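You operate a simulated robot arm through the tools that you are given. There is no shell and no other tool. Be economical: measure what you need, move in short steps, check, and stop when the job is done.

You are at the controls of a simulated robot arm. One attempt, no reset.

Task
Put things in order on the bar by the candle block. At the end: the silver cocoa shaker stands where the pink tub stood; the pink tub stands where the brown oil bottle (marked "rose") stood; the brown oil bottle from the bar by the candle block stands where the juice box (marked "Orange") stood; the juice box stands on top of the teal pad; whatever was shut is shut again. Leave all else as you found it, and nothing knocked over.
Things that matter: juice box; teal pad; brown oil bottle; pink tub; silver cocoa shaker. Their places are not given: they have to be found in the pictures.

It is judged by the outcome, as a careful person would: the job done as asked, and still so three seconds after it is handed in. It fails if anything else is knocked over, pushed out of place, dropped, spilled or broken.

Robot
A 7-joint arm with a two-finger parallel gripper, fixed in place. Base frame: the origin is at the foot of the arm, x ahead of it, y to its left, z up; the work surface is at about z = 0. Units: m, degrees, N and s.
With the tool pointing down near the work surface it reaches from about 0.22 to 0.58 m from the base axis. Its first joint turns from -66.0 to 66.0 degrees. Payload 2.5 kg.
Tool frame: the origin (TCP) lies between the finger pads and is the grasp point; the fingertips stand 0.023 m ahead of it; z points along the fingers, y is the line along which they close. Largest opening 0.094 m; finger width 0.038, thickness 0.01; the body of the gripper, 0.054 by 0.096 m, starts 0.039 m behind the TCP.
Orientation is that of the tool frame in the base frame, as a unit quaternion [w, x, y, z]. With the fingers straight down and closing along the base's y, the tool's x points along the base's -x, its y along +y and its z along -z.

Tools
- The arm moves only by the tool arm_command. Its argument "moves" is text: rows parted by semicolons, each of 7 numbers parted by spaces: the gripper command, from -1 (shut) to 1 (fully open), values between in proportion, then the shift along the tool's x, y, z in units of 100 mm (1.0 is 100 mm), then the turn, a rotation vector about the tool's x, y, z in units of 180 degrees (1.0 is 180 degrees). In form: jaw tx ty tz wx wy wz; .... A call has 1 to 8 rows; each row is the pose to reach, as a shift and turn from the pose commanded when the call began, along the tool's axes at that moment. A call with a number of a shift or a turn outside -1 to 1 is refused whole. A row lasts 0.2 s, in which the tool goes at most 0.05 m and 8.6 degrees; a call with a longer step from one row to the next is refused whole, and so is a gripper value outside its range. Where a pose cannot be reached the arm comes as near as it can. A force on the tool above 40 N (or 10 N above the force at the start of the call, whichever is more), or a blocked arm, ends the call early, and 0.2 s more pass. The fingers move at their own pace (about 0.108 m/s each) and stop on an object; they squeeze with about 34 N. The grip force told is the motor's: it shows also when the fingers shut on nothing. Time passes only in rows, and 0.2 s behind the last, so rows that repeat a pose let the fingers close. It gives the time, the measured TCP pose, the force on the tool (base axes), the opening and the grip force at its end, in the units of the frame above (readings bear some noise), and new pictures: "show" is both (left out), scene, wrist or none.
- Cameras (640 x 400 px; columns grow to the right, rows downward): "scene" is fixed at [0.1022, -0.3904, 0.5688]; the picture's right is [0.93, -0.36, 0.00], its down [-0.17, -0.45, -0.87] and it looks along [0.31, 0.82, -0.49] (base axes); focal length 351 px, centre (320, 200). "wrist" rides on the gripper at [0.086, 0.016, -0.074] in the tool frame; the picture's right is [-0.18, 0.98, 0.00], its down [-0.58, -0.11, -0.81] and it looks along [-0.79, -0.15, 0.59] (tool axes); focal length 243 px, centre (320, 200).
- pixel_to_xyz(camera, pixels): for up to 12 pixels [column, row] of the newest picture of that camera ("zoom" is the newest enlarged one), the place [x, y, z] in the base frame of the surface seen there, good to about 0.003 m, but the place of the scene camera against the robot may be out by one fixed shift of up to 0.018 m in any direction. No time passes.
- enlarge(camera, box): a new picture of the part [left, top, right, bottom] of that camera's present view, enlarged. No time passes.
- sign_off(): hands the job in; it is judged then, once.

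Go step by step. Measure first, check grasps and placings, and put right what went wrong. The budget is 80 turns and 170 pictures, counting those below and the enlarged ones. Unless the task says otherwise, let go and move clear before handing in, and close with one line.

The tools are called after ">>>" as a command line: name --argument value ..., lists and objects as JSON in quotes. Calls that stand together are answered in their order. arm_command: Moves the arm, as the interface text tells. Its arguments: {"type":"object","properties":{"moves":{"type":"string"},"show":{"type":"string","enum":["both","scene","wrist","none"]}},"required":["moves"]} The other tools are called the same way: pixel_to_xyz (camera, pixels) gives the place of the surface under pixels of a picture; enlarge (camera, box) takes an enlarged picture of a part of a camera's view; sign_off () hands the job in.

At the start:

```text
t: 0.0
position: [0.2934, 0.1231, 0.3552]
tcp_rot: [0.0, 0.001, 1.0, 0.0]
ft_force: [-0.5, -0.7, 0.3]
gripper_width: 0.0942
grip_force: 0.0
```

scene: 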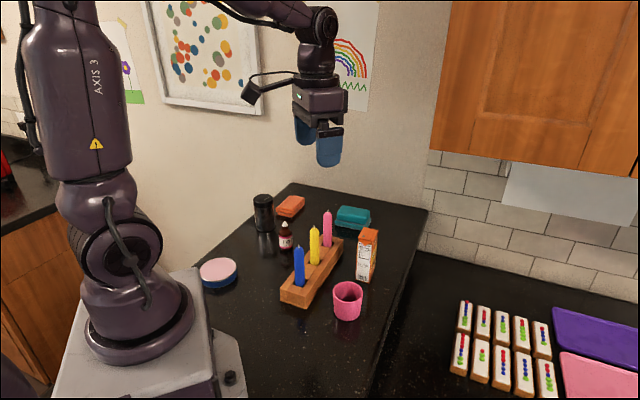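
wrist: 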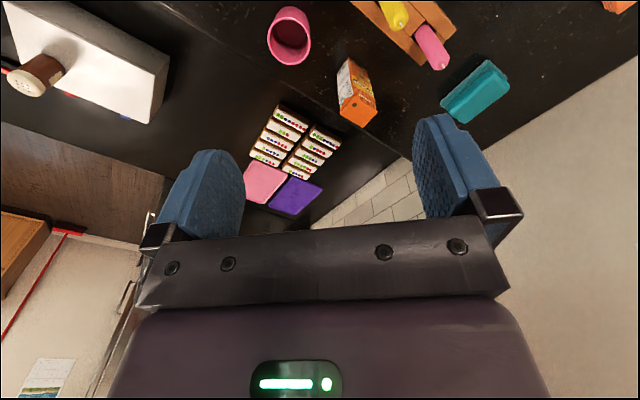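

The scene shows the bar with candle block, a juice box near (367,255), a brown bottle near (286,236), a pink tub near (347,300) and a teal block near (353,217). The shaker isn't certain yet, so I'll enlarge both views.

>>> enlarge --camera "scene" --box '[180, 170, 440, 333]'

>>> enlarge --camera "wrist" --box '[0, 0, 320, 200]'

>>> pixel_to_xyz --camera "wrist" --pixels '[[25, 85], [45, 65], [100, 60], [20, 15], [150, 100], [290, 45], [360, 110], [480, 90], [430, 45], [160, 60]]'

>>> pixel_to_xyz --camera "scene" --pixels '[[263, 200], [264, 225], [290, 202], [353, 212], [286, 245], [283, 226], [367, 235], [363, 270], [347, 290], [345, 315], [218, 268], [312, 275]]'

```text
2.45 times, centred on (310, 252) of scene
```

zoom: 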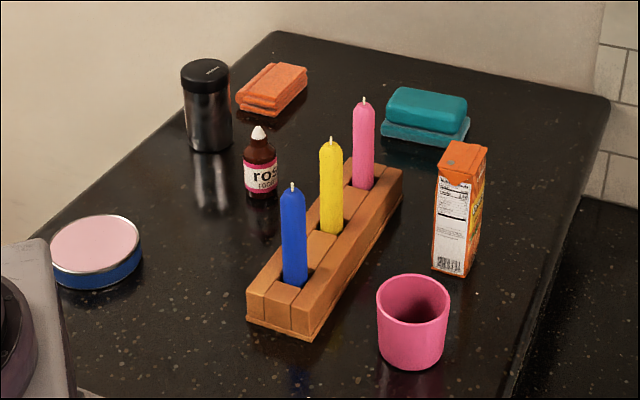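

```text
2.00 times, centred on (160, 100) of wrist
```

zoom: 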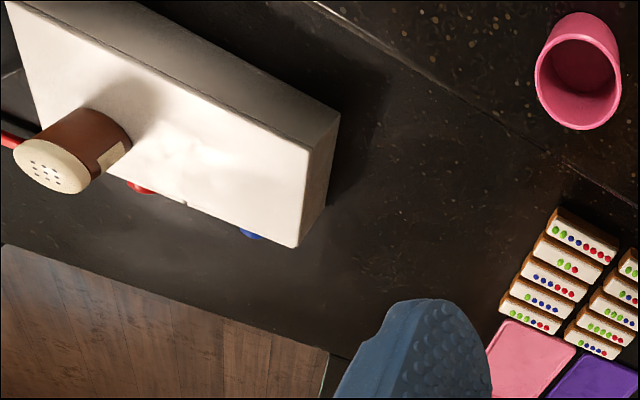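

```text
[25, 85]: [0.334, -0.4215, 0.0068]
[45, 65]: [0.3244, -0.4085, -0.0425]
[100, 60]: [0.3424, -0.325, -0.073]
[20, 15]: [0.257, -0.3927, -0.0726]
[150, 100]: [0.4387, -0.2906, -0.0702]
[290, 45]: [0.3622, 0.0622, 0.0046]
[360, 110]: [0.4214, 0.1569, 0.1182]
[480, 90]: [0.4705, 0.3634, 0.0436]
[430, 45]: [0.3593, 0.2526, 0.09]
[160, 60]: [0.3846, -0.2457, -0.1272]
```

```text
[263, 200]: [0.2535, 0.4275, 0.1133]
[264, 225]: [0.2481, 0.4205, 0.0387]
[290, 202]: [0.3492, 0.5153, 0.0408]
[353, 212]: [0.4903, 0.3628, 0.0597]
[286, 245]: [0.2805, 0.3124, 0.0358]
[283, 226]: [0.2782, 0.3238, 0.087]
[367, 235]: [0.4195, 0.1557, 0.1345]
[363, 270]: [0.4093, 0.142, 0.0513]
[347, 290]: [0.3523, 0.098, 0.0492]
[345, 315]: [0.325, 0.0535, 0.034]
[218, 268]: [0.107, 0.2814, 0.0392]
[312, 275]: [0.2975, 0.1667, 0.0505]
```

The bar has a silver cylinder with a black cap at (263,213) and a two-layer teal object at (353,217). I'll look closer at both, and at the brown/cream shaker on the white box in the wrist view.

>>> enlarge --camera "scene" --box '[240, 180, 304, 260]'

>>> enlarge --camera "scene" --box '[320, 190, 400, 240]'

>>> enlarge --camera "scene" --box '[320, 225, 400, 325]'

```text
5.00 times, centred on (272, 220) of scene
```

zoom: 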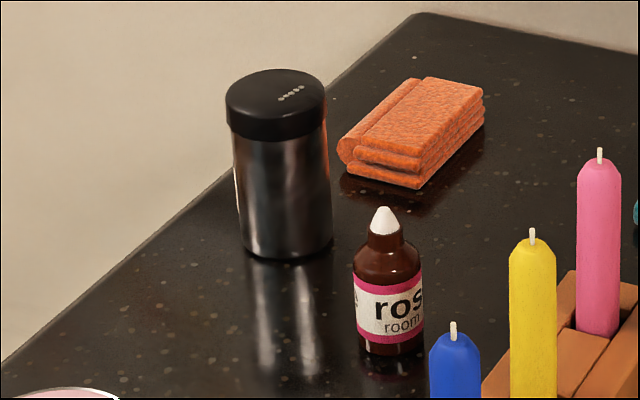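

```text
8.00 times, centred on (360, 215) of scene
```

zoom: 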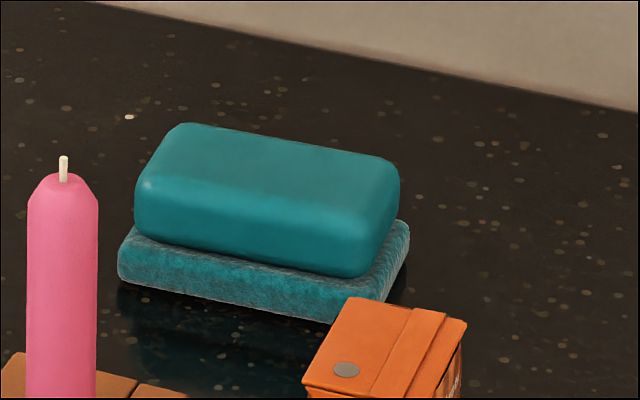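

```text
4.00 times, centred on (360, 275) of scene
```

zoom: 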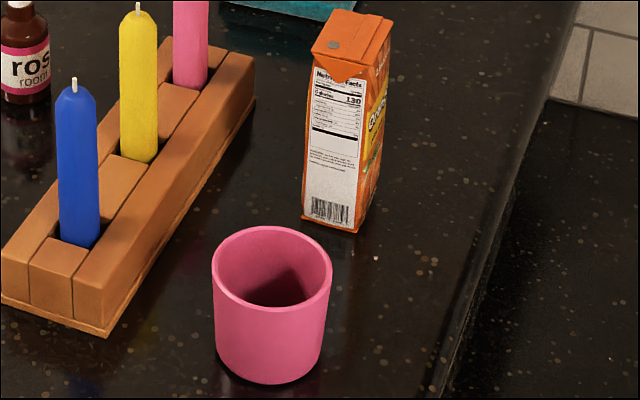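

The upper teal piece is a rounded block on a fuzzy teal base, so I need to see whether that's one object or two. I'll move the wrist camera over for a close, robot-accurate view.

>>> arm_command --moves "1 0.2 0.4 0 0 0 0;1 0.3 0.8 0 0 0 0;1 0.3 1.0 0 0 0 0;1 0.3 1.0 0 0 0 0" --show "both"

```text
t: 1.0
position: [0.2655, 0.2224, 0.3545]
tcp_rot: [0.001, -0.001, 1.0, 0.0]
ft_force: [0.5, 0.4, 0.1]
gripper_width: 0.0943
grip_force: 0.1
```

scene: 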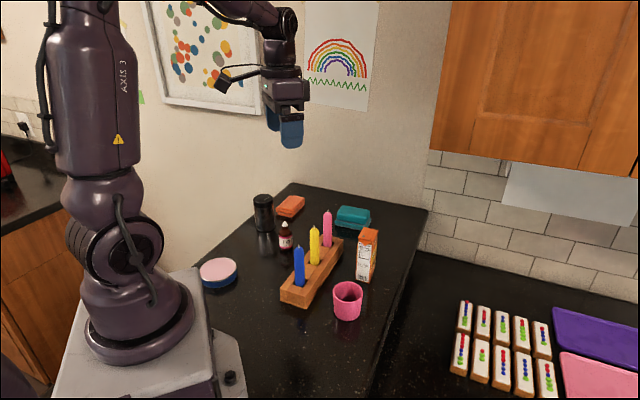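
wrist: 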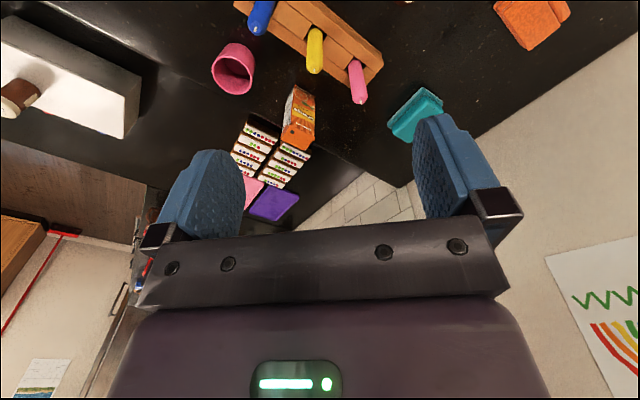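

The wrist view is upside-down, with the fingers hiding part of it. I'll tilt the tool so the camera looks down onto the bar.

>>> arm_command --moves "1 -0.2 0.2 0 0 0.045 0;1 -0.4 0.4 0 0 0.09 0;1 -0.5 0.5 0 0 0.135 0;1 -0.5 0.5 0 0 0.18 0;1 -0.5 0.5 0 0 0.2 0;1 -0.5 0.5 0 0 0.2 0" --show "wrist"

```text
t: 2.4
position: [0.3136, 0.2737, 0.3551]
tcp_rot: [-0.31, 0.0, 0.951, -0.001]
ft_force: [-0.5, -0.4, -1.0]
gripper_width: 0.0939
grip_force: 0.0
```

wrist: 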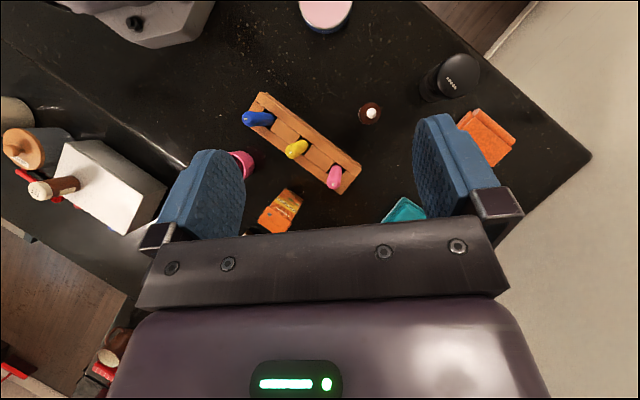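

This is a good overhead view: the black-capped silver cylinder is at (455,75), the bottle at (370,112) and the candle block around (300,145). I'll measure these points in the wrist camera and compare with the scene camera.

>>> pixel_to_xyz --camera "wrist" --pixels '[[460, 72], [432, 88], [369, 113], [262, 95], [355, 170], [335, 178], [296, 150], [257, 118], [405, 211], [288, 197], [270, 222], [245, 165]]'

>>> pixel_to_xyz --camera "scene" --pixels '[[263, 198], [264, 210], [284, 222], [298, 250], [314, 230], [327, 213], [367, 233], [376, 250], [347, 286], [338, 212], [372, 226], [345, 320]]'

>>> enlarge --camera "wrist" --box '[230, 50, 520, 232]'

```text
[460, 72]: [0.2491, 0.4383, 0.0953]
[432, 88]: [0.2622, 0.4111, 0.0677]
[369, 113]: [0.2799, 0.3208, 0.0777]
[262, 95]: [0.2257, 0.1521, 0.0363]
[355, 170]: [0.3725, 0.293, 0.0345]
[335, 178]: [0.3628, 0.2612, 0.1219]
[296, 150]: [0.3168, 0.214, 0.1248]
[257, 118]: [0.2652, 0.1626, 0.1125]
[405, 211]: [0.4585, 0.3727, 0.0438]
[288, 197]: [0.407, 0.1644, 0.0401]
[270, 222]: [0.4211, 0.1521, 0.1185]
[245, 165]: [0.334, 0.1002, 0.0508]
```

```text
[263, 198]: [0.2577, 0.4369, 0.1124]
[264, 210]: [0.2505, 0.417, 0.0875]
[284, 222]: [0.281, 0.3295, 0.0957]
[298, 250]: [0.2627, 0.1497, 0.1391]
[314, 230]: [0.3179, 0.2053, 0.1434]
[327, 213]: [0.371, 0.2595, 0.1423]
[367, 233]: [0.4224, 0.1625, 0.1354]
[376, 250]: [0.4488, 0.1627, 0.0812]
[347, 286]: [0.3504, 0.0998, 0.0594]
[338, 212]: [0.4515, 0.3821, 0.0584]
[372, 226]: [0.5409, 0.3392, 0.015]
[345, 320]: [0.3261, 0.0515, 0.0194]
```

```text
2.20 times, centred on (375, 141) of wrist
```

zoom: 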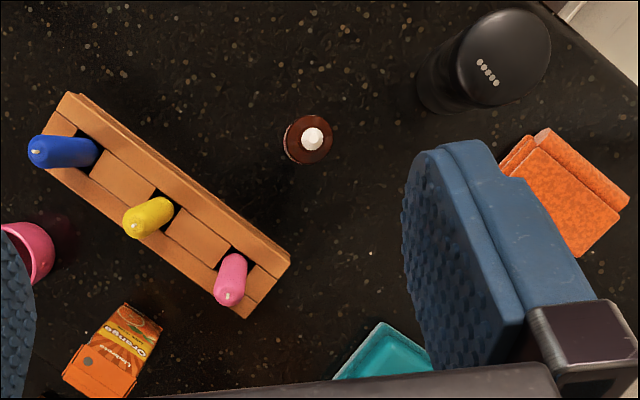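

The scene camera reads about 17 mm higher than the wrist camera, which is its fixed shift. I'll take two more close wrist views: over the juice box and tub, then over the teal pad.

>>> arm_command --moves "1 -0.3 -0.4 -0.2 0 0 0;1 -0.6 -0.8 -0.4 0 0 0;1 -0.8 -1.0 -0.59 0 0 0;1 -0.8 -1.0 -0.59 0 0 0" --show "wrist"

```text
refused: row 1 steps farther than a row can; nothing moved
```

>>> arm_command --moves "1 -0.2 -0.3 -0.15 0 0 0;1 -0.4 -0.6 -0.3 0 0 0;1 -0.6 -0.85 -0.44 0 0 0;1 -0.8 -1.0 -0.59 0 0 0;1 -0.8 -1.0 -0.59 0 0 0" --show "wrist"

```text
t: 3.6
position: [0.3955, 0.1843, 0.3575]
tcp_rot: [-0.309, -0.001, 0.951, 0.0]
ft_force: [0.0, 0.3, 0.5]
gripper_width: 0.094
grip_force: 0.1
out of reach, approached as far as the arm can: row 4, 5
```

wrist: 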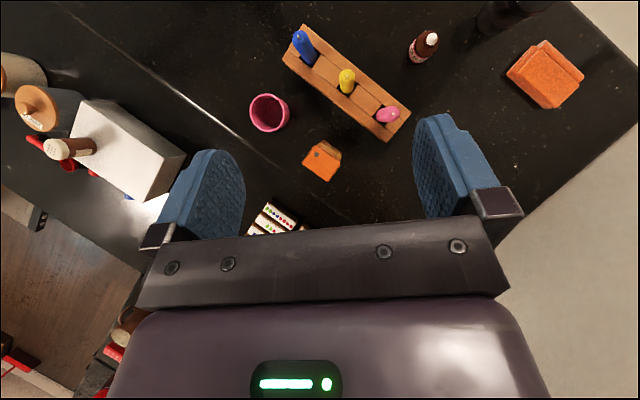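

Juice box and tub are clear now at (322,160) and (270,112). I'll enlarge to find their edges.

>>> enlarge --camera "wrist" --box '[240, 85, 368, 190]'

```text
3.81 times, centred on (304, 138) of wrist
```

zoom: 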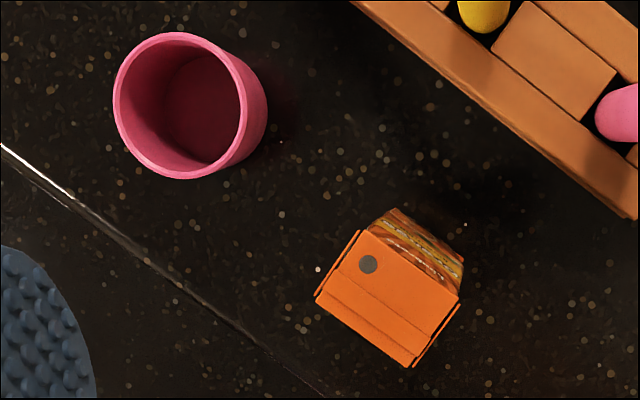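

>>> pixel_to_xyz --camera "zoom" --pixels '[[360, 234], [318, 296], [408, 362], [456, 296], [396, 212], [462, 258], [117, 100], [243, 110], [180, 36], [178, 175], [200, 110], [300, 180]]'

>>> pixel_to_xyz --camera "scene" --pixels '[[380, 310], [300, 330], [230, 310], [357, 228], [375, 232], [356, 277], [369, 282], [363, 247], [376, 258], [334, 294], [362, 294], [348, 283]]'

>>> pixel_to_xyz --camera "wrist" --pixels '[[430, 38], [418, 55], [545, 75], [388, 113], [347, 78], [305, 40], [440, 90], [380, 180], [226, 100], [305, 26], [410, 110], [384, 140]]'

```text
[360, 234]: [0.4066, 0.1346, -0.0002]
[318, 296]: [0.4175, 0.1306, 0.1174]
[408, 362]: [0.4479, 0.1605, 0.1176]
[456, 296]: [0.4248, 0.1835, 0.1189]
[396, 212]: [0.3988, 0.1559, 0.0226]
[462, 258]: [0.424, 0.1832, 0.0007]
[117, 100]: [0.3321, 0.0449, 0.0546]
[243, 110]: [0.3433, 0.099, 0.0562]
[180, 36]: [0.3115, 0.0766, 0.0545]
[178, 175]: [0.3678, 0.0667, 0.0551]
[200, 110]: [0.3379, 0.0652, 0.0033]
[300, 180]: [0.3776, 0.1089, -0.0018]
```

```text
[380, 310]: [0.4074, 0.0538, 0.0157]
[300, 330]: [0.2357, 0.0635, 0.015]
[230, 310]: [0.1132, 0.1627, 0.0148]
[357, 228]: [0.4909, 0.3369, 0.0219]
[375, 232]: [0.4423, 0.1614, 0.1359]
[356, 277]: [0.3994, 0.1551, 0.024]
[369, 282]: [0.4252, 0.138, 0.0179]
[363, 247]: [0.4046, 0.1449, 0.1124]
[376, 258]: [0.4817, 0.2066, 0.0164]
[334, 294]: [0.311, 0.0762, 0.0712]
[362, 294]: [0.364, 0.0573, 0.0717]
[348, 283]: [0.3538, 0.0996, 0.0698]
```

```text
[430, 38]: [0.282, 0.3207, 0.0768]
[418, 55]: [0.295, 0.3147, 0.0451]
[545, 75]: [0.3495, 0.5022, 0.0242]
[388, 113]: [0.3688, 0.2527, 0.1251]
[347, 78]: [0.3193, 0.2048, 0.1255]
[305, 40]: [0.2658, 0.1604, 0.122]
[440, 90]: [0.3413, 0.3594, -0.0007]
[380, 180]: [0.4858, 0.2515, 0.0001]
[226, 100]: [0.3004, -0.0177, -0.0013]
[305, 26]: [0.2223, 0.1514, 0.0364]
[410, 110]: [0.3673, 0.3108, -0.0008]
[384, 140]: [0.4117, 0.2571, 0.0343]
```

Wrist measurements give the juice box a 43×33 mm footprint and 118 mm height at about (0.421,0.157), turned 45°. The tub is centred at about (0.340,0.072), 57 mm wide and 56 mm high. Next I'll straighten the tool and view the teal pad.

>>> arm_command --moves "1 0.2 0.2 0.15 0 -0.045 0;1 0.4 0.45 0.3 0 -0.09 0;1 0.6 0.65 0.45 0 -0.135 0;1 0.85 0.9 0.62 0 -0.18 0;1 0.85 0.9 0.62 0 -0.2 0;1 0.85 0.9 0.62 0 -0.2 0" --show "wrist"

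```text
t: 5.0
position: [0.2897, 0.2722, 0.3562]
tcp_rot: [0.001, 0.0, 1.0, 0.0]
ft_force: [-0.2, 0.0, -0.7]
gripper_width: 0.0938
grip_force: 0.1
```

wrist: 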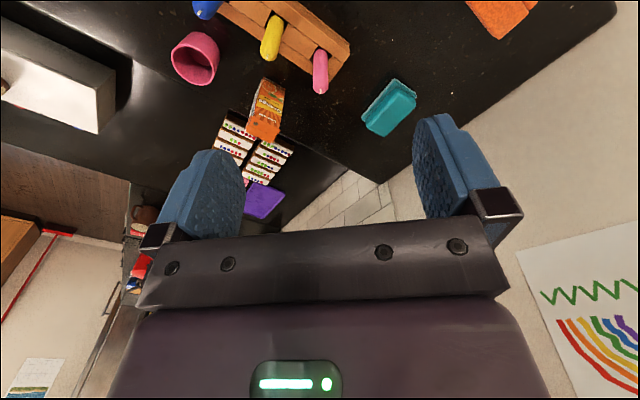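

>>> enlarge --camera "wrist" --box '[350, 65, 430, 145]'

```text
5.00 times, centred on (390, 105) of wrist
```

zoom: 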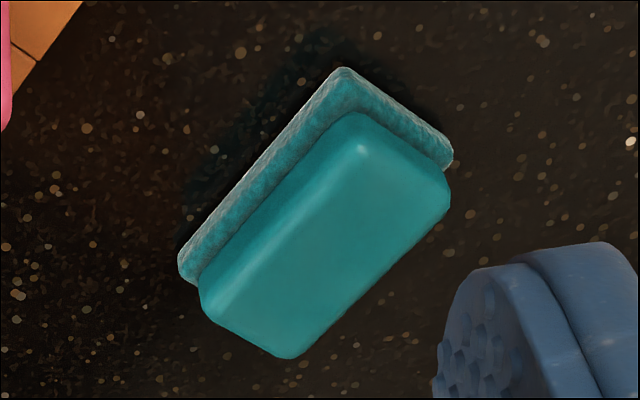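

The pad's top face is visible in the zoom, from about (355,120) to (285,350). I'll measure its corners.

>>> pixel_to_xyz --camera "zoom" --pixels '[[355, 150], [435, 200], [290, 340], [215, 290], [325, 245], [345, 75], [445, 150], [185, 265], [300, 230], [350, 245], [390, 170], [260, 320]]'

>>> pixel_to_xyz --camera "scene" --pixels '[[343, 207], [367, 212], [365, 221], [339, 217], [353, 213], [360, 230], [335, 223]]'

```text
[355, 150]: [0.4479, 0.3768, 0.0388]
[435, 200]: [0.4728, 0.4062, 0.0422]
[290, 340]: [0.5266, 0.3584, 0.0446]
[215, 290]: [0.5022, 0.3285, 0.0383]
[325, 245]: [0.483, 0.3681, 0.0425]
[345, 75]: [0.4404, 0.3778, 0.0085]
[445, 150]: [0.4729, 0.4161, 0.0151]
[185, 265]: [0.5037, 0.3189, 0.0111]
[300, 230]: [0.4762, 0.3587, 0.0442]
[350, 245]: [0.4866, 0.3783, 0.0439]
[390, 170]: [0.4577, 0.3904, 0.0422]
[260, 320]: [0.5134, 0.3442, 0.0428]
```

```text
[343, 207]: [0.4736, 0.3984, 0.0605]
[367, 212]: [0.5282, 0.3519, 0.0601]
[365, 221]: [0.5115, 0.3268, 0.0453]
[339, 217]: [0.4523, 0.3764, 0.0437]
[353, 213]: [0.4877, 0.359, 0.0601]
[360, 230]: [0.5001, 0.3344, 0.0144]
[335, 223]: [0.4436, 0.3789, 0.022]
```

The pad's top face is at z≈0.0435, centred at (0.4875,0.3675), about 75×38 mm and turned about 45°. It lies 0.61 m out, so I'll test the reach there in free air, turning the tool -45° about its z on the way.

>>> arm_command --moves "1 -0.15 0.1 0.1 0 0 -0.042;1 -0.35 0.2 0.2 0 0 -0.084;1 -0.55 0.3 0.3 0 0 -0.126;1 -0.75 0.4 0.4 0 0 -0.168;1 -0.9 0.45 0.5 0 0 -0.21;1 -1 0.5 0.6 0 0 -0.25;1 -1 0.5 0.6 0 0 -0.25" --show "none"

```text
t: 6.6
position: [0.3903, 0.3231, 0.2979]
tcp_rot: [0.0, -0.384, 0.923, 0.0]
ft_force: [-0.2, 0.6, 0.3]
gripper_width: 0.0943
grip_force: 0.0
```

The yaw is right, with the closing axis at 135°. Now I'll step toward the spot above the pad to see how far out the vertical tool reaches.

>>> arm_command --moves "1 -0.25 -0.1 0.25 0 0 0;1 -0.5 -0.2 0.5 0 0 0;1 -0.75 -0.3 0.75 0 0 0;1 -1 -0.38 0.98 0 0 0;1 -1 -0.38 0.98 0 0 0" --show "both"

```text
t: 7.8
position: [0.4807, 0.3586, 0.1983]
tcp_rot: [-0.001, -0.383, 0.924, 0.0]
ft_force: [0.0, -0.8, -0.2]
gripper_width: 0.0941
grip_force: 0.1
out of reach, approached as far as the arm can: row 4, 5
```

scene: 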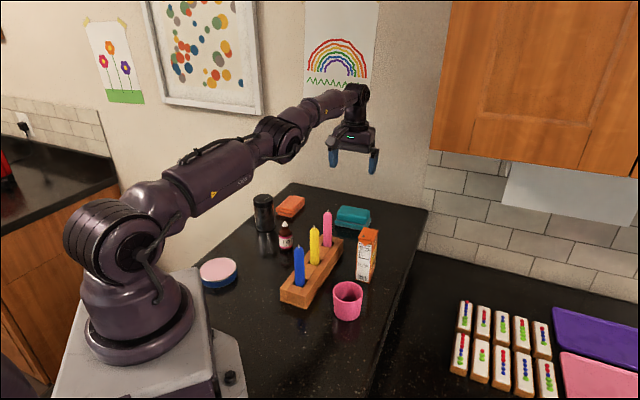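
wrist: 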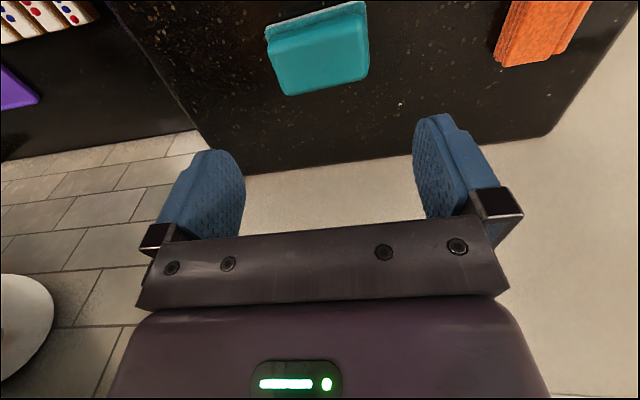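

The vertical tool falls about 11 mm short of the pad, so I'll grip the juice box with the tool leaning about 10° outward. While I'm here, this view lets me re-measure the pad.

>>> pixel_to_xyz --camera "wrist" --pixels '[[272, 45], [362, 15], [368, 75], [288, 92], [320, 55], [275, 70], [366, 45], [325, 82]]'

```text
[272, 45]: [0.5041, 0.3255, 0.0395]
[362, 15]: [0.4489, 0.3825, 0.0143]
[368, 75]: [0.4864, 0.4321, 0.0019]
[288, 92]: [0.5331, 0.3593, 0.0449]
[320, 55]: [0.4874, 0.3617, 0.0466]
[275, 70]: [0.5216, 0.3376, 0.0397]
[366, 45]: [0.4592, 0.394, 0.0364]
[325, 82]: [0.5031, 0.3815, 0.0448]
```

The pad centre is confirmed at about (0.488,0.368). Now I'll head back toward the juice box at safe height, leaning the tool 10° on the way.

>>> arm_command --moves "1 0.31 -0.16 -0.1 0 -0.02 0;1 0.62 -0.33 -0.2 0 -0.04 0;1 0.93 -0.5 -0.2 0 -0.056 0;1 0.93 -0.5 -0.2 0 -0.056 0" --show "none"

```text
t: 8.8
position: [0.4504, 0.2585, 0.2182]
tcp_rot: [0.082, -0.381, 0.92, 0.034]
ft_force: [-0.2, 0.8, -0.4]
gripper_width: 0.0939
grip_force: 0.0
```

The lean is as wanted, with the fingers pointing outward. Next I'll go above the juice box and look.

>>> arm_command --moves "1 0.33 -0.17 0.1 0 0 0;1 0.66 -0.34 0.2 0 0 0;1 0.99 -0.51 0.31 0 0 0;1 0.99 -0.51 0.31 0 0 0" --show "both"

```text
t: 9.8
position: [0.4216, 0.158, 0.17]
tcp_rot: [0.082, -0.381, 0.92, 0.033]
ft_force: [1.3, 1.0, 0.0]
gripper_width: 0.0943
grip_force: 0.0
```

scene: 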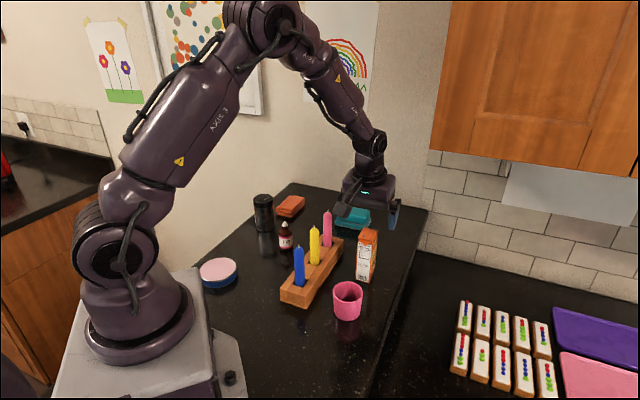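
wrist: 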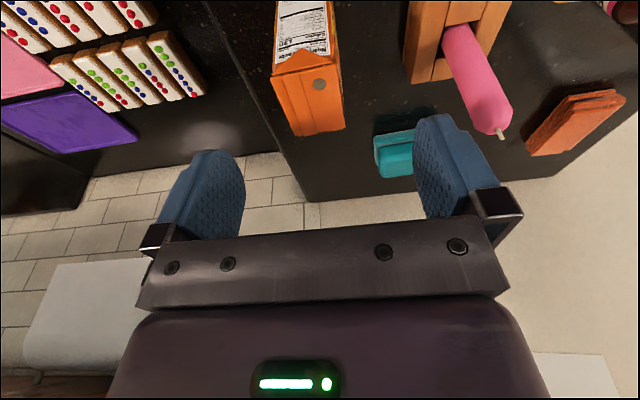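

The juice box top is centred near (311,100), within a few mm of the finger line. I'll measure its top corners for a fine correction.

>>> pixel_to_xyz --camera "wrist" --pixels '[[274, 72], [337, 68], [344, 127], [294, 134], [311, 100], [276, 55], [330, 30]]'

```text
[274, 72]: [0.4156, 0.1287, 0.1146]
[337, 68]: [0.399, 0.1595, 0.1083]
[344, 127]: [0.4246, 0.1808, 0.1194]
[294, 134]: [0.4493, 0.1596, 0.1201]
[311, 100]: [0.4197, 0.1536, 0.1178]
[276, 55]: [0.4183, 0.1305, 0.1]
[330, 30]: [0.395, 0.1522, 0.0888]
```

Centre is (0.422,0.157), matching the TCP. I'll lower to z≈0.092 and close.

>>> arm_command --moves "1 0.05 0 0.26 0 0 0;1 0.09 0 0.52 0 0 0;1 0.138 0 0.767 0 0 0;1 0.138 0 0.767 0 0 0;-1 0.138 0 0.767 0 0 0;-1 0.138 0 0.767 0 0 0;-1 0.138 0 0.767 0 0 0" --show "both"

```text
t: 11.4
position: [0.4221, 0.1578, 0.0919]
tcp_rot: [0.081, -0.381, 0.92, 0.034]
ft_force: [0.6, -1.2, 0.9]
gripper_width: 0.0378
grip_force: 34.2
```

scene: 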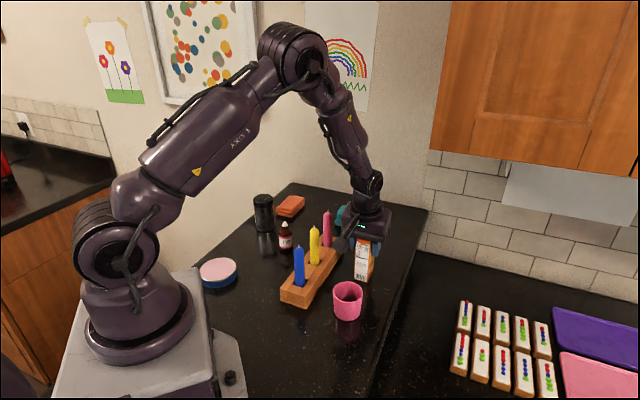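
wrist: 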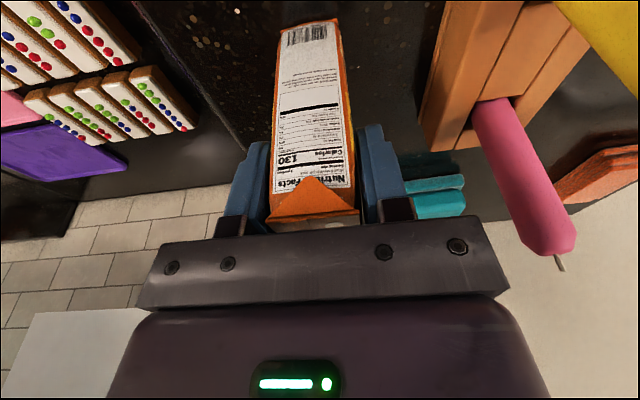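

It's gripped, 38 mm wide at 34 N. I'll lift 85 mm straight up.

>>> arm_command --moves "-1 -0.05 0 -0.25 0 0 0;-1 -0.1 0 -0.55 0 0 0;-1 -0.15 0 -0.835 0 0 0;-1 -0.15 0 -0.835 0 0 0" --show "none"

```text
t: 12.4
position: [0.4218, 0.1558, 0.176]
tcp_rot: [0.08, -0.381, 0.921, 0.033]
ft_force: [-0.3, -0.6, -2.3]
gripper_width: 0.0379
grip_force: 34.1
```

Lifted. Moving halfway to the pad, then the rest.

>>> arm_command --moves "-1 -0.24 0.13 0.04 0 0 0;-1 -0.48 0.26 0.09 0 0 0;-1 -0.72 0.38 0.13 0 0 0;-1 -0.965 0.513 0.174 0 0 0;-1 -0.965 0.513 0.174 0 0 0" --show "none"

>>> arm_command --moves "-1 -0.24 0.13 0.04 0 0 0;-1 -0.48 0.26 0.09 0 0 0;-1 -0.72 0.38 0.13 0 0 0;-1 -0.965 0.513 0.174 0 0 0;-1 -0.965 0.513 0.174 0 0 0" --show "both"

```text
t: 13.6
position: [0.4555, 0.2651, 0.1757]
tcp_rot: [0.082, -0.381, 0.92, 0.034]
ft_force: [-0.9, 0.5, -2.2]
gripper_width: 0.0376
grip_force: 34.1
```

```text
t: 14.8
position: [0.4898, 0.3693, 0.1765]
tcp_rot: [0.081, -0.382, 0.92, 0.034]
ft_force: [-0.3, -1.0, -2.4]
gripper_width: 0.0378
grip_force: 33.7
```

scene: 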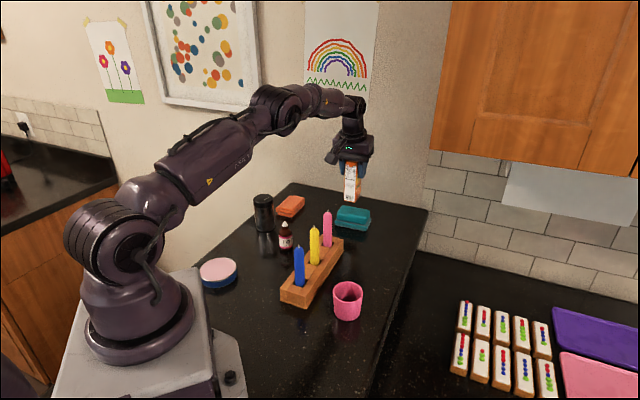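
wrist: 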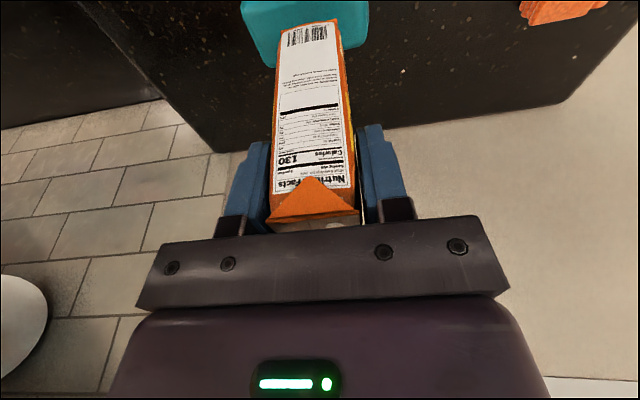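

The arm reaches with the lean, and the box is over the pad. I'll lower to about 2 mm above the pad and check.

>>> arm_command --moves "-1 0.03 0 0.1 0 0 0;-1 0.06 0 0.2 0 0 0;-1 0.08 0 0.3 0 0 0;-1 0.09 0 0.36 0 0 0;-1 0.09 0 0.36 0 0 0" --show "both"

>>> enlarge --camera "scene" --box '[310, 150, 406, 240]'

```text
t: 16.0
position: [0.484, 0.3686, 0.1387]
tcp_rot: [0.081, -0.381, 0.92, 0.034]
ft_force: [0.5, 0.1, -2.8]
gripper_width: 0.0377
grip_force: 33.9
```

scene: 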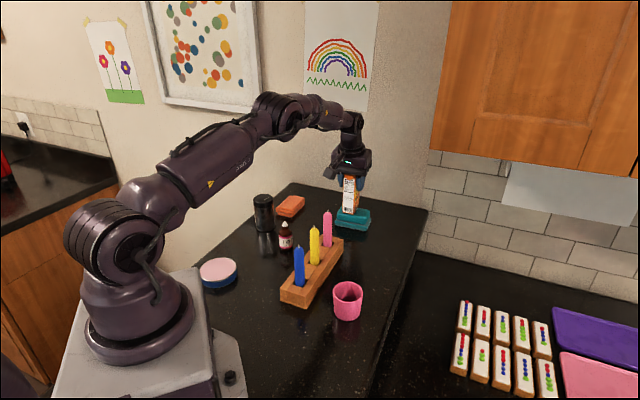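
wrist: 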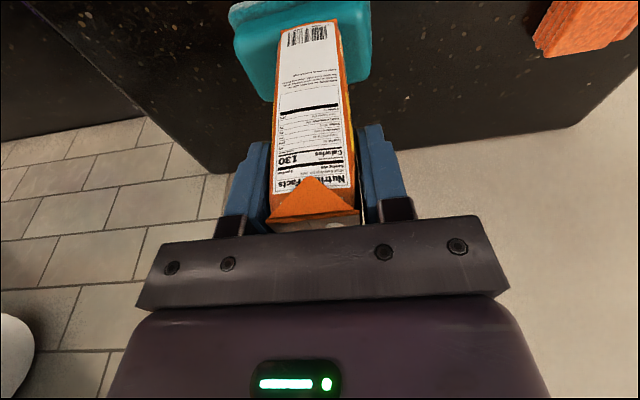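

```text
4.44 times, centred on (358, 195) of scene
```

zoom: 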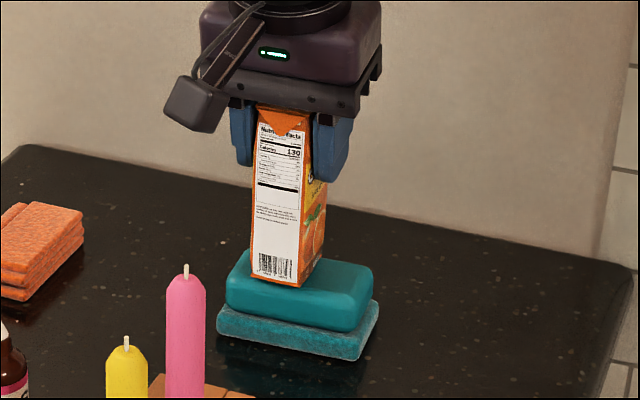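

The box is a little toward the near-left part of the pad's top. I'll shift it about 7 mm outward before setting it down.

>>> arm_command --moves "-1 -0.062 -0.046 0.011 0 0 0;-1 -0.062 -0.046 0.011 0 0 0" --show "scene"

>>> enlarge --camera "scene" --box '[326, 180, 390, 240]'

```text
t: 16.6
position: [0.4944, 0.3698, 0.1396]
tcp_rot: [0.081, -0.381, 0.92, 0.035]
ft_force: [0.2, 0.2, -1.8]
gripper_width: 0.0378
grip_force: 34.2
```

scene: 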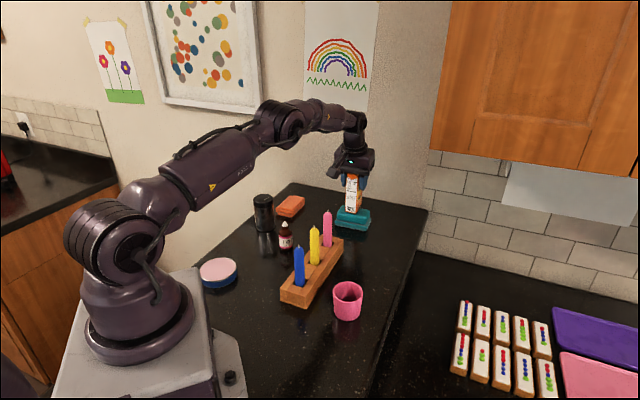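

```text
6.67 times, centred on (358, 210) of scene
```

zoom: 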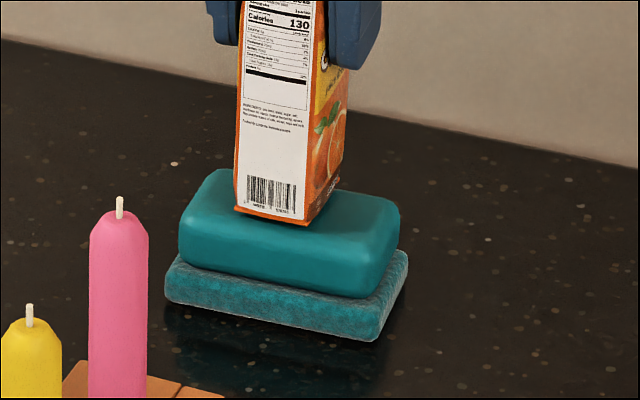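

The box is nicely placed on the top face now, maybe 3 mm too far out. I'll ease it back and lower gently to contact.

>>> arm_command --moves "-1 0.033 0 0.01 0 0 0;-1 0.036 0 0.025 0 0 0;-1 0.036 0 0.025 0 0 0" --show "none"

```text
t: 17.4
position: [0.4924, 0.3667, 0.1352]
tcp_rot: [0.081, -0.382, 0.92, 0.034]
ft_force: [-1.0, -1.1, 4.8]
gripper_width: 0.0377
grip_force: 34.1
```

The vertical force went from -2 to +4.8 N, so the box is on the pad. I'll release and check before moving away.

>>> arm_command --moves "-0.1 0.036 0 0.023 0 0 0;0.3 0.036 0 0.023 0 0 0;0.3 0.036 0 0.023 0 0 0" --show "scene"

>>> enlarge --camera "scene" --box '[310, 150, 406, 240]'

```text
t: 18.2
position: [0.4894, 0.3642, 0.134]
tcp_rot: [0.081, -0.382, 0.92, 0.034]
ft_force: [0.2, -0.1, -0.5]
gripper_width: 0.0611
grip_force: 0.1
```

scene: 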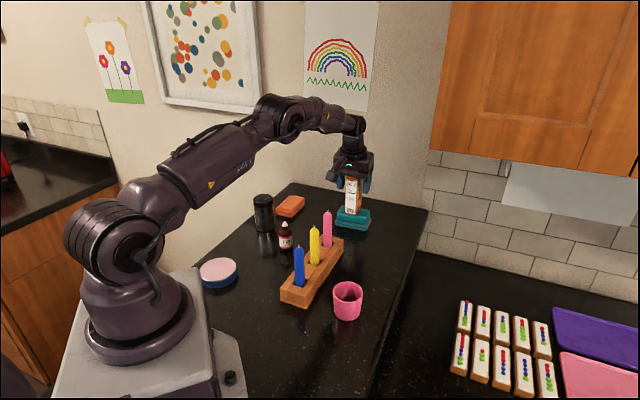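

```text
4.44 times, centred on (358, 195) of scene
```

zoom: 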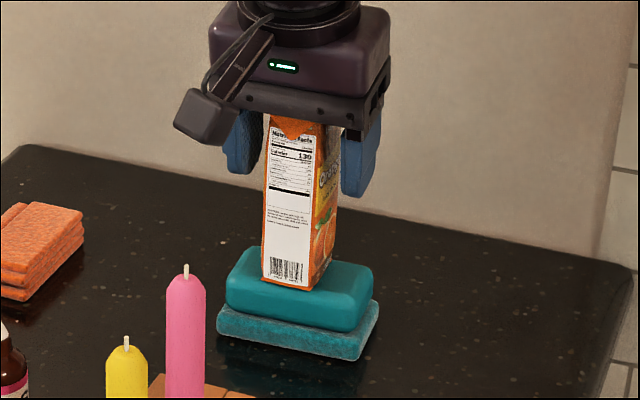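

The juice box stands free and square on the pad. I'll rise straight up.

>>> arm_command --moves "0.5 -0.05 0 -0.3 0 0 0;0.5 -0.12 0 -0.65 0 0 0;0.5 -0.177 0 -0.98 0 0 0;0.5 -0.177 0 -0.98 0 0 0" --show "wrist"

```text
t: 19.2
position: [0.4897, 0.3646, 0.2346]
tcp_rot: [0.081, -0.381, 0.92, 0.033]
ft_force: [0.6, 0.5, 1.5]
gripper_width: 0.0705
grip_force: 0.1
```

wrist: 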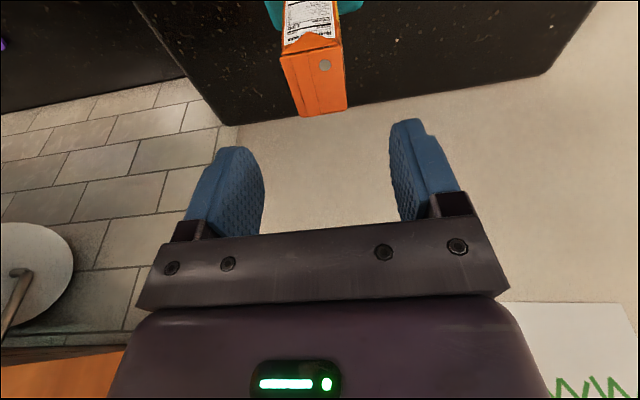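

Clear of the box. Heading to the brown bottle in two steps, straightening the tool.

>>> arm_command --moves "0.5 0.22 0.14 0 0 0.014 0;0.5 0.45 0.29 0 0 0.028 0;0.5 0.68 0.43 0 0 0.042 0;0.5 0.905 0.58 0 0 0.056 0;0.5 0.905 0.58 0 0 0.056 0" --show "none"

```text
t: 20.4
position: [0.3845, 0.3426, 0.2159]
tcp_rot: [0.0, -0.382, 0.924, 0.001]
ft_force: [0.4, 0.4, -0.6]
gripper_width: 0.0705
grip_force: 0.1
```

>>> arm_command --moves "0.5 0.25 0.16 0.1 0 0 0;0.5 0.5 0.32 0.2 0 0 0;0.5 0.75 0.48 0.35 0 0 0;0.5 0.889 0.574 0.46 0 0 0;0.5 0.889 0.574 0.46 0 0 0" --show "both"

```text
t: 21.6
position: [0.2832, 0.3192, 0.1712]
tcp_rot: [0.0, -0.383, 0.924, 0.0]
ft_force: [-0.4, -1.5, 0.3]
gripper_width: 0.0704
grip_force: 0.0
```

scene: 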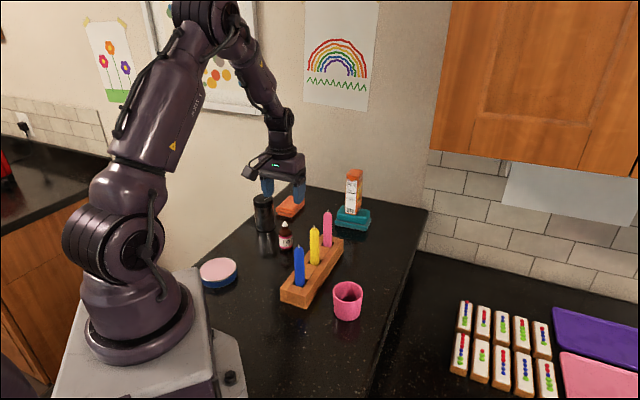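
wrist: 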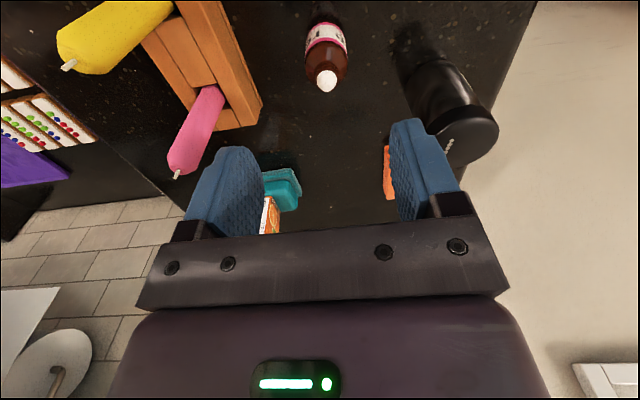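

The bottle tip is at (326,80), about on the finger line. I'll measure the bottle and shaker exactly.

>>> pixel_to_xyz --camera "wrist" --pixels '[[326, 80], [328, 66], [308, 55], [347, 55], [308, 35], [346, 35], [326, 40], [468, 125], [498, 130], [440, 128], [470, 108], [450, 90]]'

```text
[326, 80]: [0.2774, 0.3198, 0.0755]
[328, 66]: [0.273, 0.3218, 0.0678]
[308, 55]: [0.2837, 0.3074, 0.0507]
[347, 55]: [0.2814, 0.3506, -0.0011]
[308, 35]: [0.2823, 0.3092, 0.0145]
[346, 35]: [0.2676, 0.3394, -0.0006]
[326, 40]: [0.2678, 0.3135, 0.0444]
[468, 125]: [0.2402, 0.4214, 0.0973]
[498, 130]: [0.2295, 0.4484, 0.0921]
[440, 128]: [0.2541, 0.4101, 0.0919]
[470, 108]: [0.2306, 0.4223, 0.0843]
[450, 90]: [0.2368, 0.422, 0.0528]
```

Bottle axis is at about (0.2805,0.3215) with a radius near 16 mm, and its neighbours clear the gripper. I'll nudge 3.5 mm and descend.

>>> arm_command --moves "0.5 0 0.035 0.3 0 0 0;0.5 0 0.035 0.6 0 0 0;0.5 0 0.035 0.9 0 0 0;0.5 0 0.035 0.95 0 0 0" --show "wrist"

```text
t: 22.6
position: [0.2799, 0.3242, 0.075]
tcp_rot: [0.0, -0.382, 0.924, 0.0]
ft_force: [-0.3, 0.3, 0.1]
gripper_width: 0.0705
grip_force: 0.1
```

wrist: 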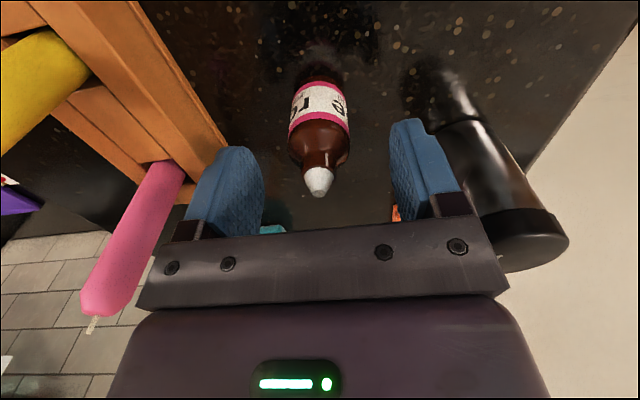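

The tip sits exactly at the grasp centre (319,182). Lowering 29 mm and closing.

>>> arm_command --moves "0.5 0 0 0.15 0 0 0;0.5 0 0 0.29 0 0 0;0.5 0 0 0.29 0 0 0;-1 0 0 0.29 0 0 0;-1 0 0 0.29 0 0 0;-1 0 0 0.29 0 0 0" --show "wrist"

```text
t: 24.0
position: [0.2813, 0.3239, 0.046]
tcp_rot: [0.001, -0.382, 0.924, 0.0]
ft_force: [0.1, 0.3, 0.7]
gripper_width: 0.0323
grip_force: 34.2
```

wrist: 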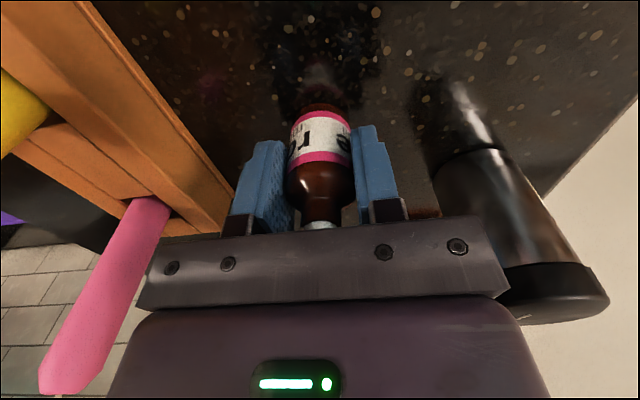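

Gripped at 32 mm, and the bottle's old place is (0.281,0.3235). I'll lift high so it clears the candles.

>>> arm_command --moves "-1 0 0 -0.3 0 0 0;-1 0 0 -0.65 0 0 0;-1 0 0 -1 0 0 0;-1 0 0 -1 0 0 0" --show "none"

>>> arm_command --moves "-1 0 0 -0.3 0 0 0;-1 0 0 -0.6 0 0 0;-1 0 0 -0.6 0 0 0" --show "wrist"

```text
t: 25.0
position: [0.2779, 0.3233, 0.1441]
tcp_rot: [0.0, -0.383, 0.924, 0.0]
ft_force: [-0.5, 0.0, -1.1]
gripper_width: 0.0325
grip_force: 33.9
```

```text
t: 25.8
position: [0.2796, 0.3219, 0.2044]
tcp_rot: [0.0, -0.383, 0.924, 0.0]
ft_force: [-0.1, 0.0, 0.5]
gripper_width: 0.0323
grip_force: 34.3
```

wrist: 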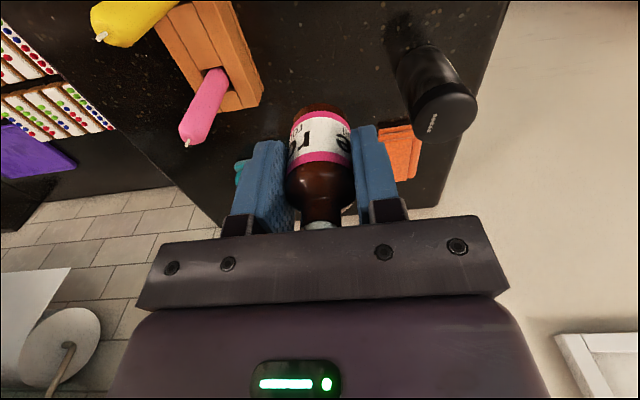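

Bottle is secure and its base is at z≈0.16, above the candles. Carrying it along tool -y to the juice box's old place.

>>> arm_command --moves "-1 0.02 -0.35 0 0 0 0;-1 0.05 -0.7 0 0 0 0;-1 0.08 -1 0 0 0 0;-1 0.08 -1 0 0 0 0" --show "none"

>>> arm_command --moves "-1 0.02 -0.35 0 0 0 0;-1 0.05 -0.7 0 0 0 0;-1 0.08 -1 0 0 0 0;-1 0.08 -1 0 0 0 0" --show "both"

```text
t: 26.8
position: [0.3441, 0.2456, 0.2071]
tcp_rot: [0.0, -0.383, 0.924, 0.0]
ft_force: [-0.1, -0.1, -0.6]
gripper_width: 0.0325
grip_force: 34.2
```

```text
t: 27.8
position: [0.4126, 0.1701, 0.204]
tcp_rot: [0.0, -0.382, 0.924, -0.001]
ft_force: [0.3, -0.7, -0.3]
gripper_width: 0.0327
grip_force: 33.9
```

scene: 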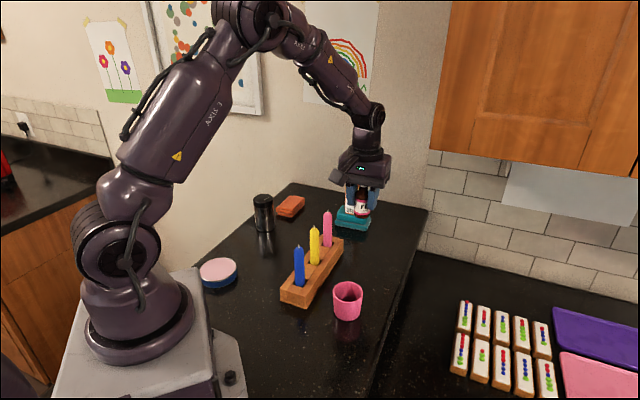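
wrist: 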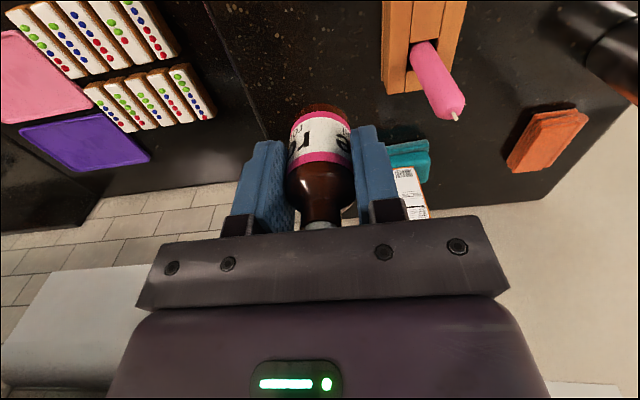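

About 15 mm remains along tool -y. Shifting that and descending 90 mm.

>>> arm_command --moves "-1 0.02 -0.155 0.1 0 0 0;-1 0.02 -0.155 0.4 0 0 0;-1 0.02 -0.155 0.7 0 0 0;-1 0.02 -0.155 0.95 0 0 0;-1 0.02 -0.155 0.95 0 0 0" --show "none"

```text
t: 29.0
position: [0.4195, 0.1569, 0.1104]
tcp_rot: [0.0, -0.382, 0.924, -0.001]
ft_force: [0.1, 1.0, -0.7]
gripper_width: 0.0326
grip_force: 34.4
```

>>> arm_command --moves "-1 -0.02 0 0.3 0 0 0;-1 -0.02 0 0.55 0 0 0;-1 -0.02 0 0.62 0 0 0;-1 -0.02 0 0.635 0 0 0;-1 -0.02 0 0.645 0 0 0;-1 -0.02 0 0.645 0 0 0" --show "both"

```text
t: 30.4
position: [0.4227, 0.1594, 0.0467]
tcp_rot: [0.0, -0.383, 0.924, 0.0]
ft_force: [-0.4, -0.2, -1.3]
gripper_width: 0.0325
grip_force: 34.4
```

scene: 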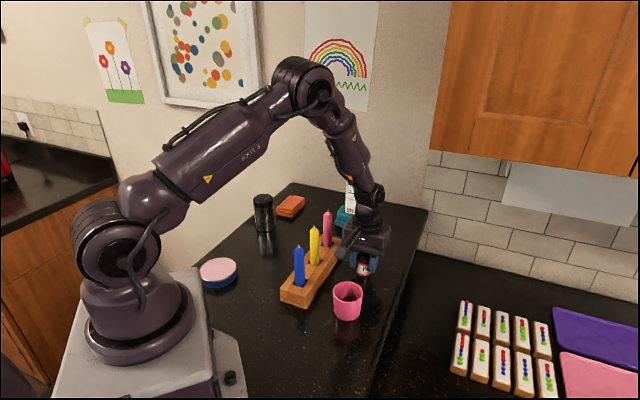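
wrist: 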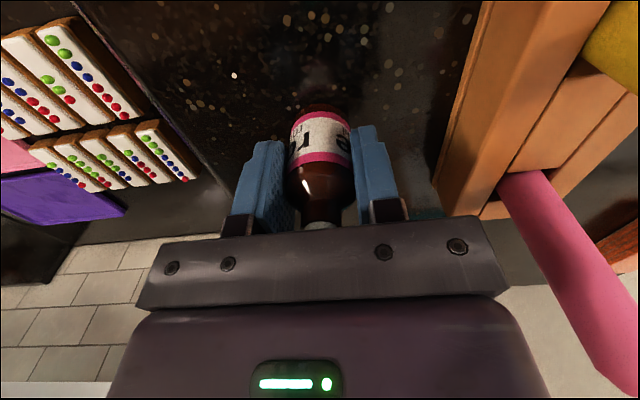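

The force still shows the bottle's weight, so it's not quite down. Creeping 1.5 mm lower.

>>> arm_command --moves "-1 0 0 0.008 0 0 0;-1 0 0 0.015 0 0 0;-1 0 0 0.015 0 0 0" --show "none"

```text
t: 31.2
position: [0.4208, 0.1576, 0.0458]
tcp_rot: [0.001, -0.383, 0.924, 0.0]
ft_force: [-8.5, -2.3, 31.0]
gripper_width: 0.0325
grip_force: 33.6
```

Firm contact with the counter at 31 N. I'll ease up 1 mm and release.

>>> arm_command --moves "-1 0 0 -0.009 0 0 0;0 0 0 -0.009 0 0 0;0.5 0 0 -0.009 0 0 0;0.5 0 0 -0.009 0 0 0" --show "wrist"

```text
t: 32.2
position: [0.4198, 0.1584, 0.0464]
tcp_rot: [0.0, -0.382, 0.924, 0.001]
ft_force: [-0.9, -0.4, 1.1]
gripper_width: 0.0705
grip_force: 0.1
```

wrist: 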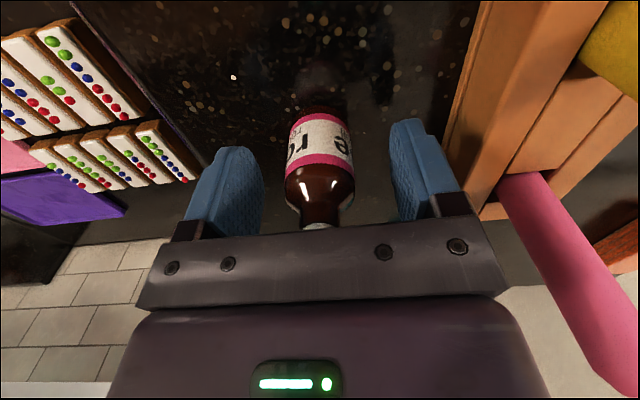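

The bottle stands free. Rising 100 mm, then to the tub.

>>> arm_command --moves "0.5 0 0 -0.3 0 0 0;0.5 0 0 -0.65 0 0 0;0.5 0 0 -1 0 0 0;1 0 0 -1 0 0 0" --show "none"

```text
t: 33.2
position: [0.4174, 0.1585, 0.1455]
tcp_rot: [0.0, -0.382, 0.924, -0.001]
ft_force: [0.2, 0.9, 0.6]
gripper_width: 0.094
grip_force: 0.1
```

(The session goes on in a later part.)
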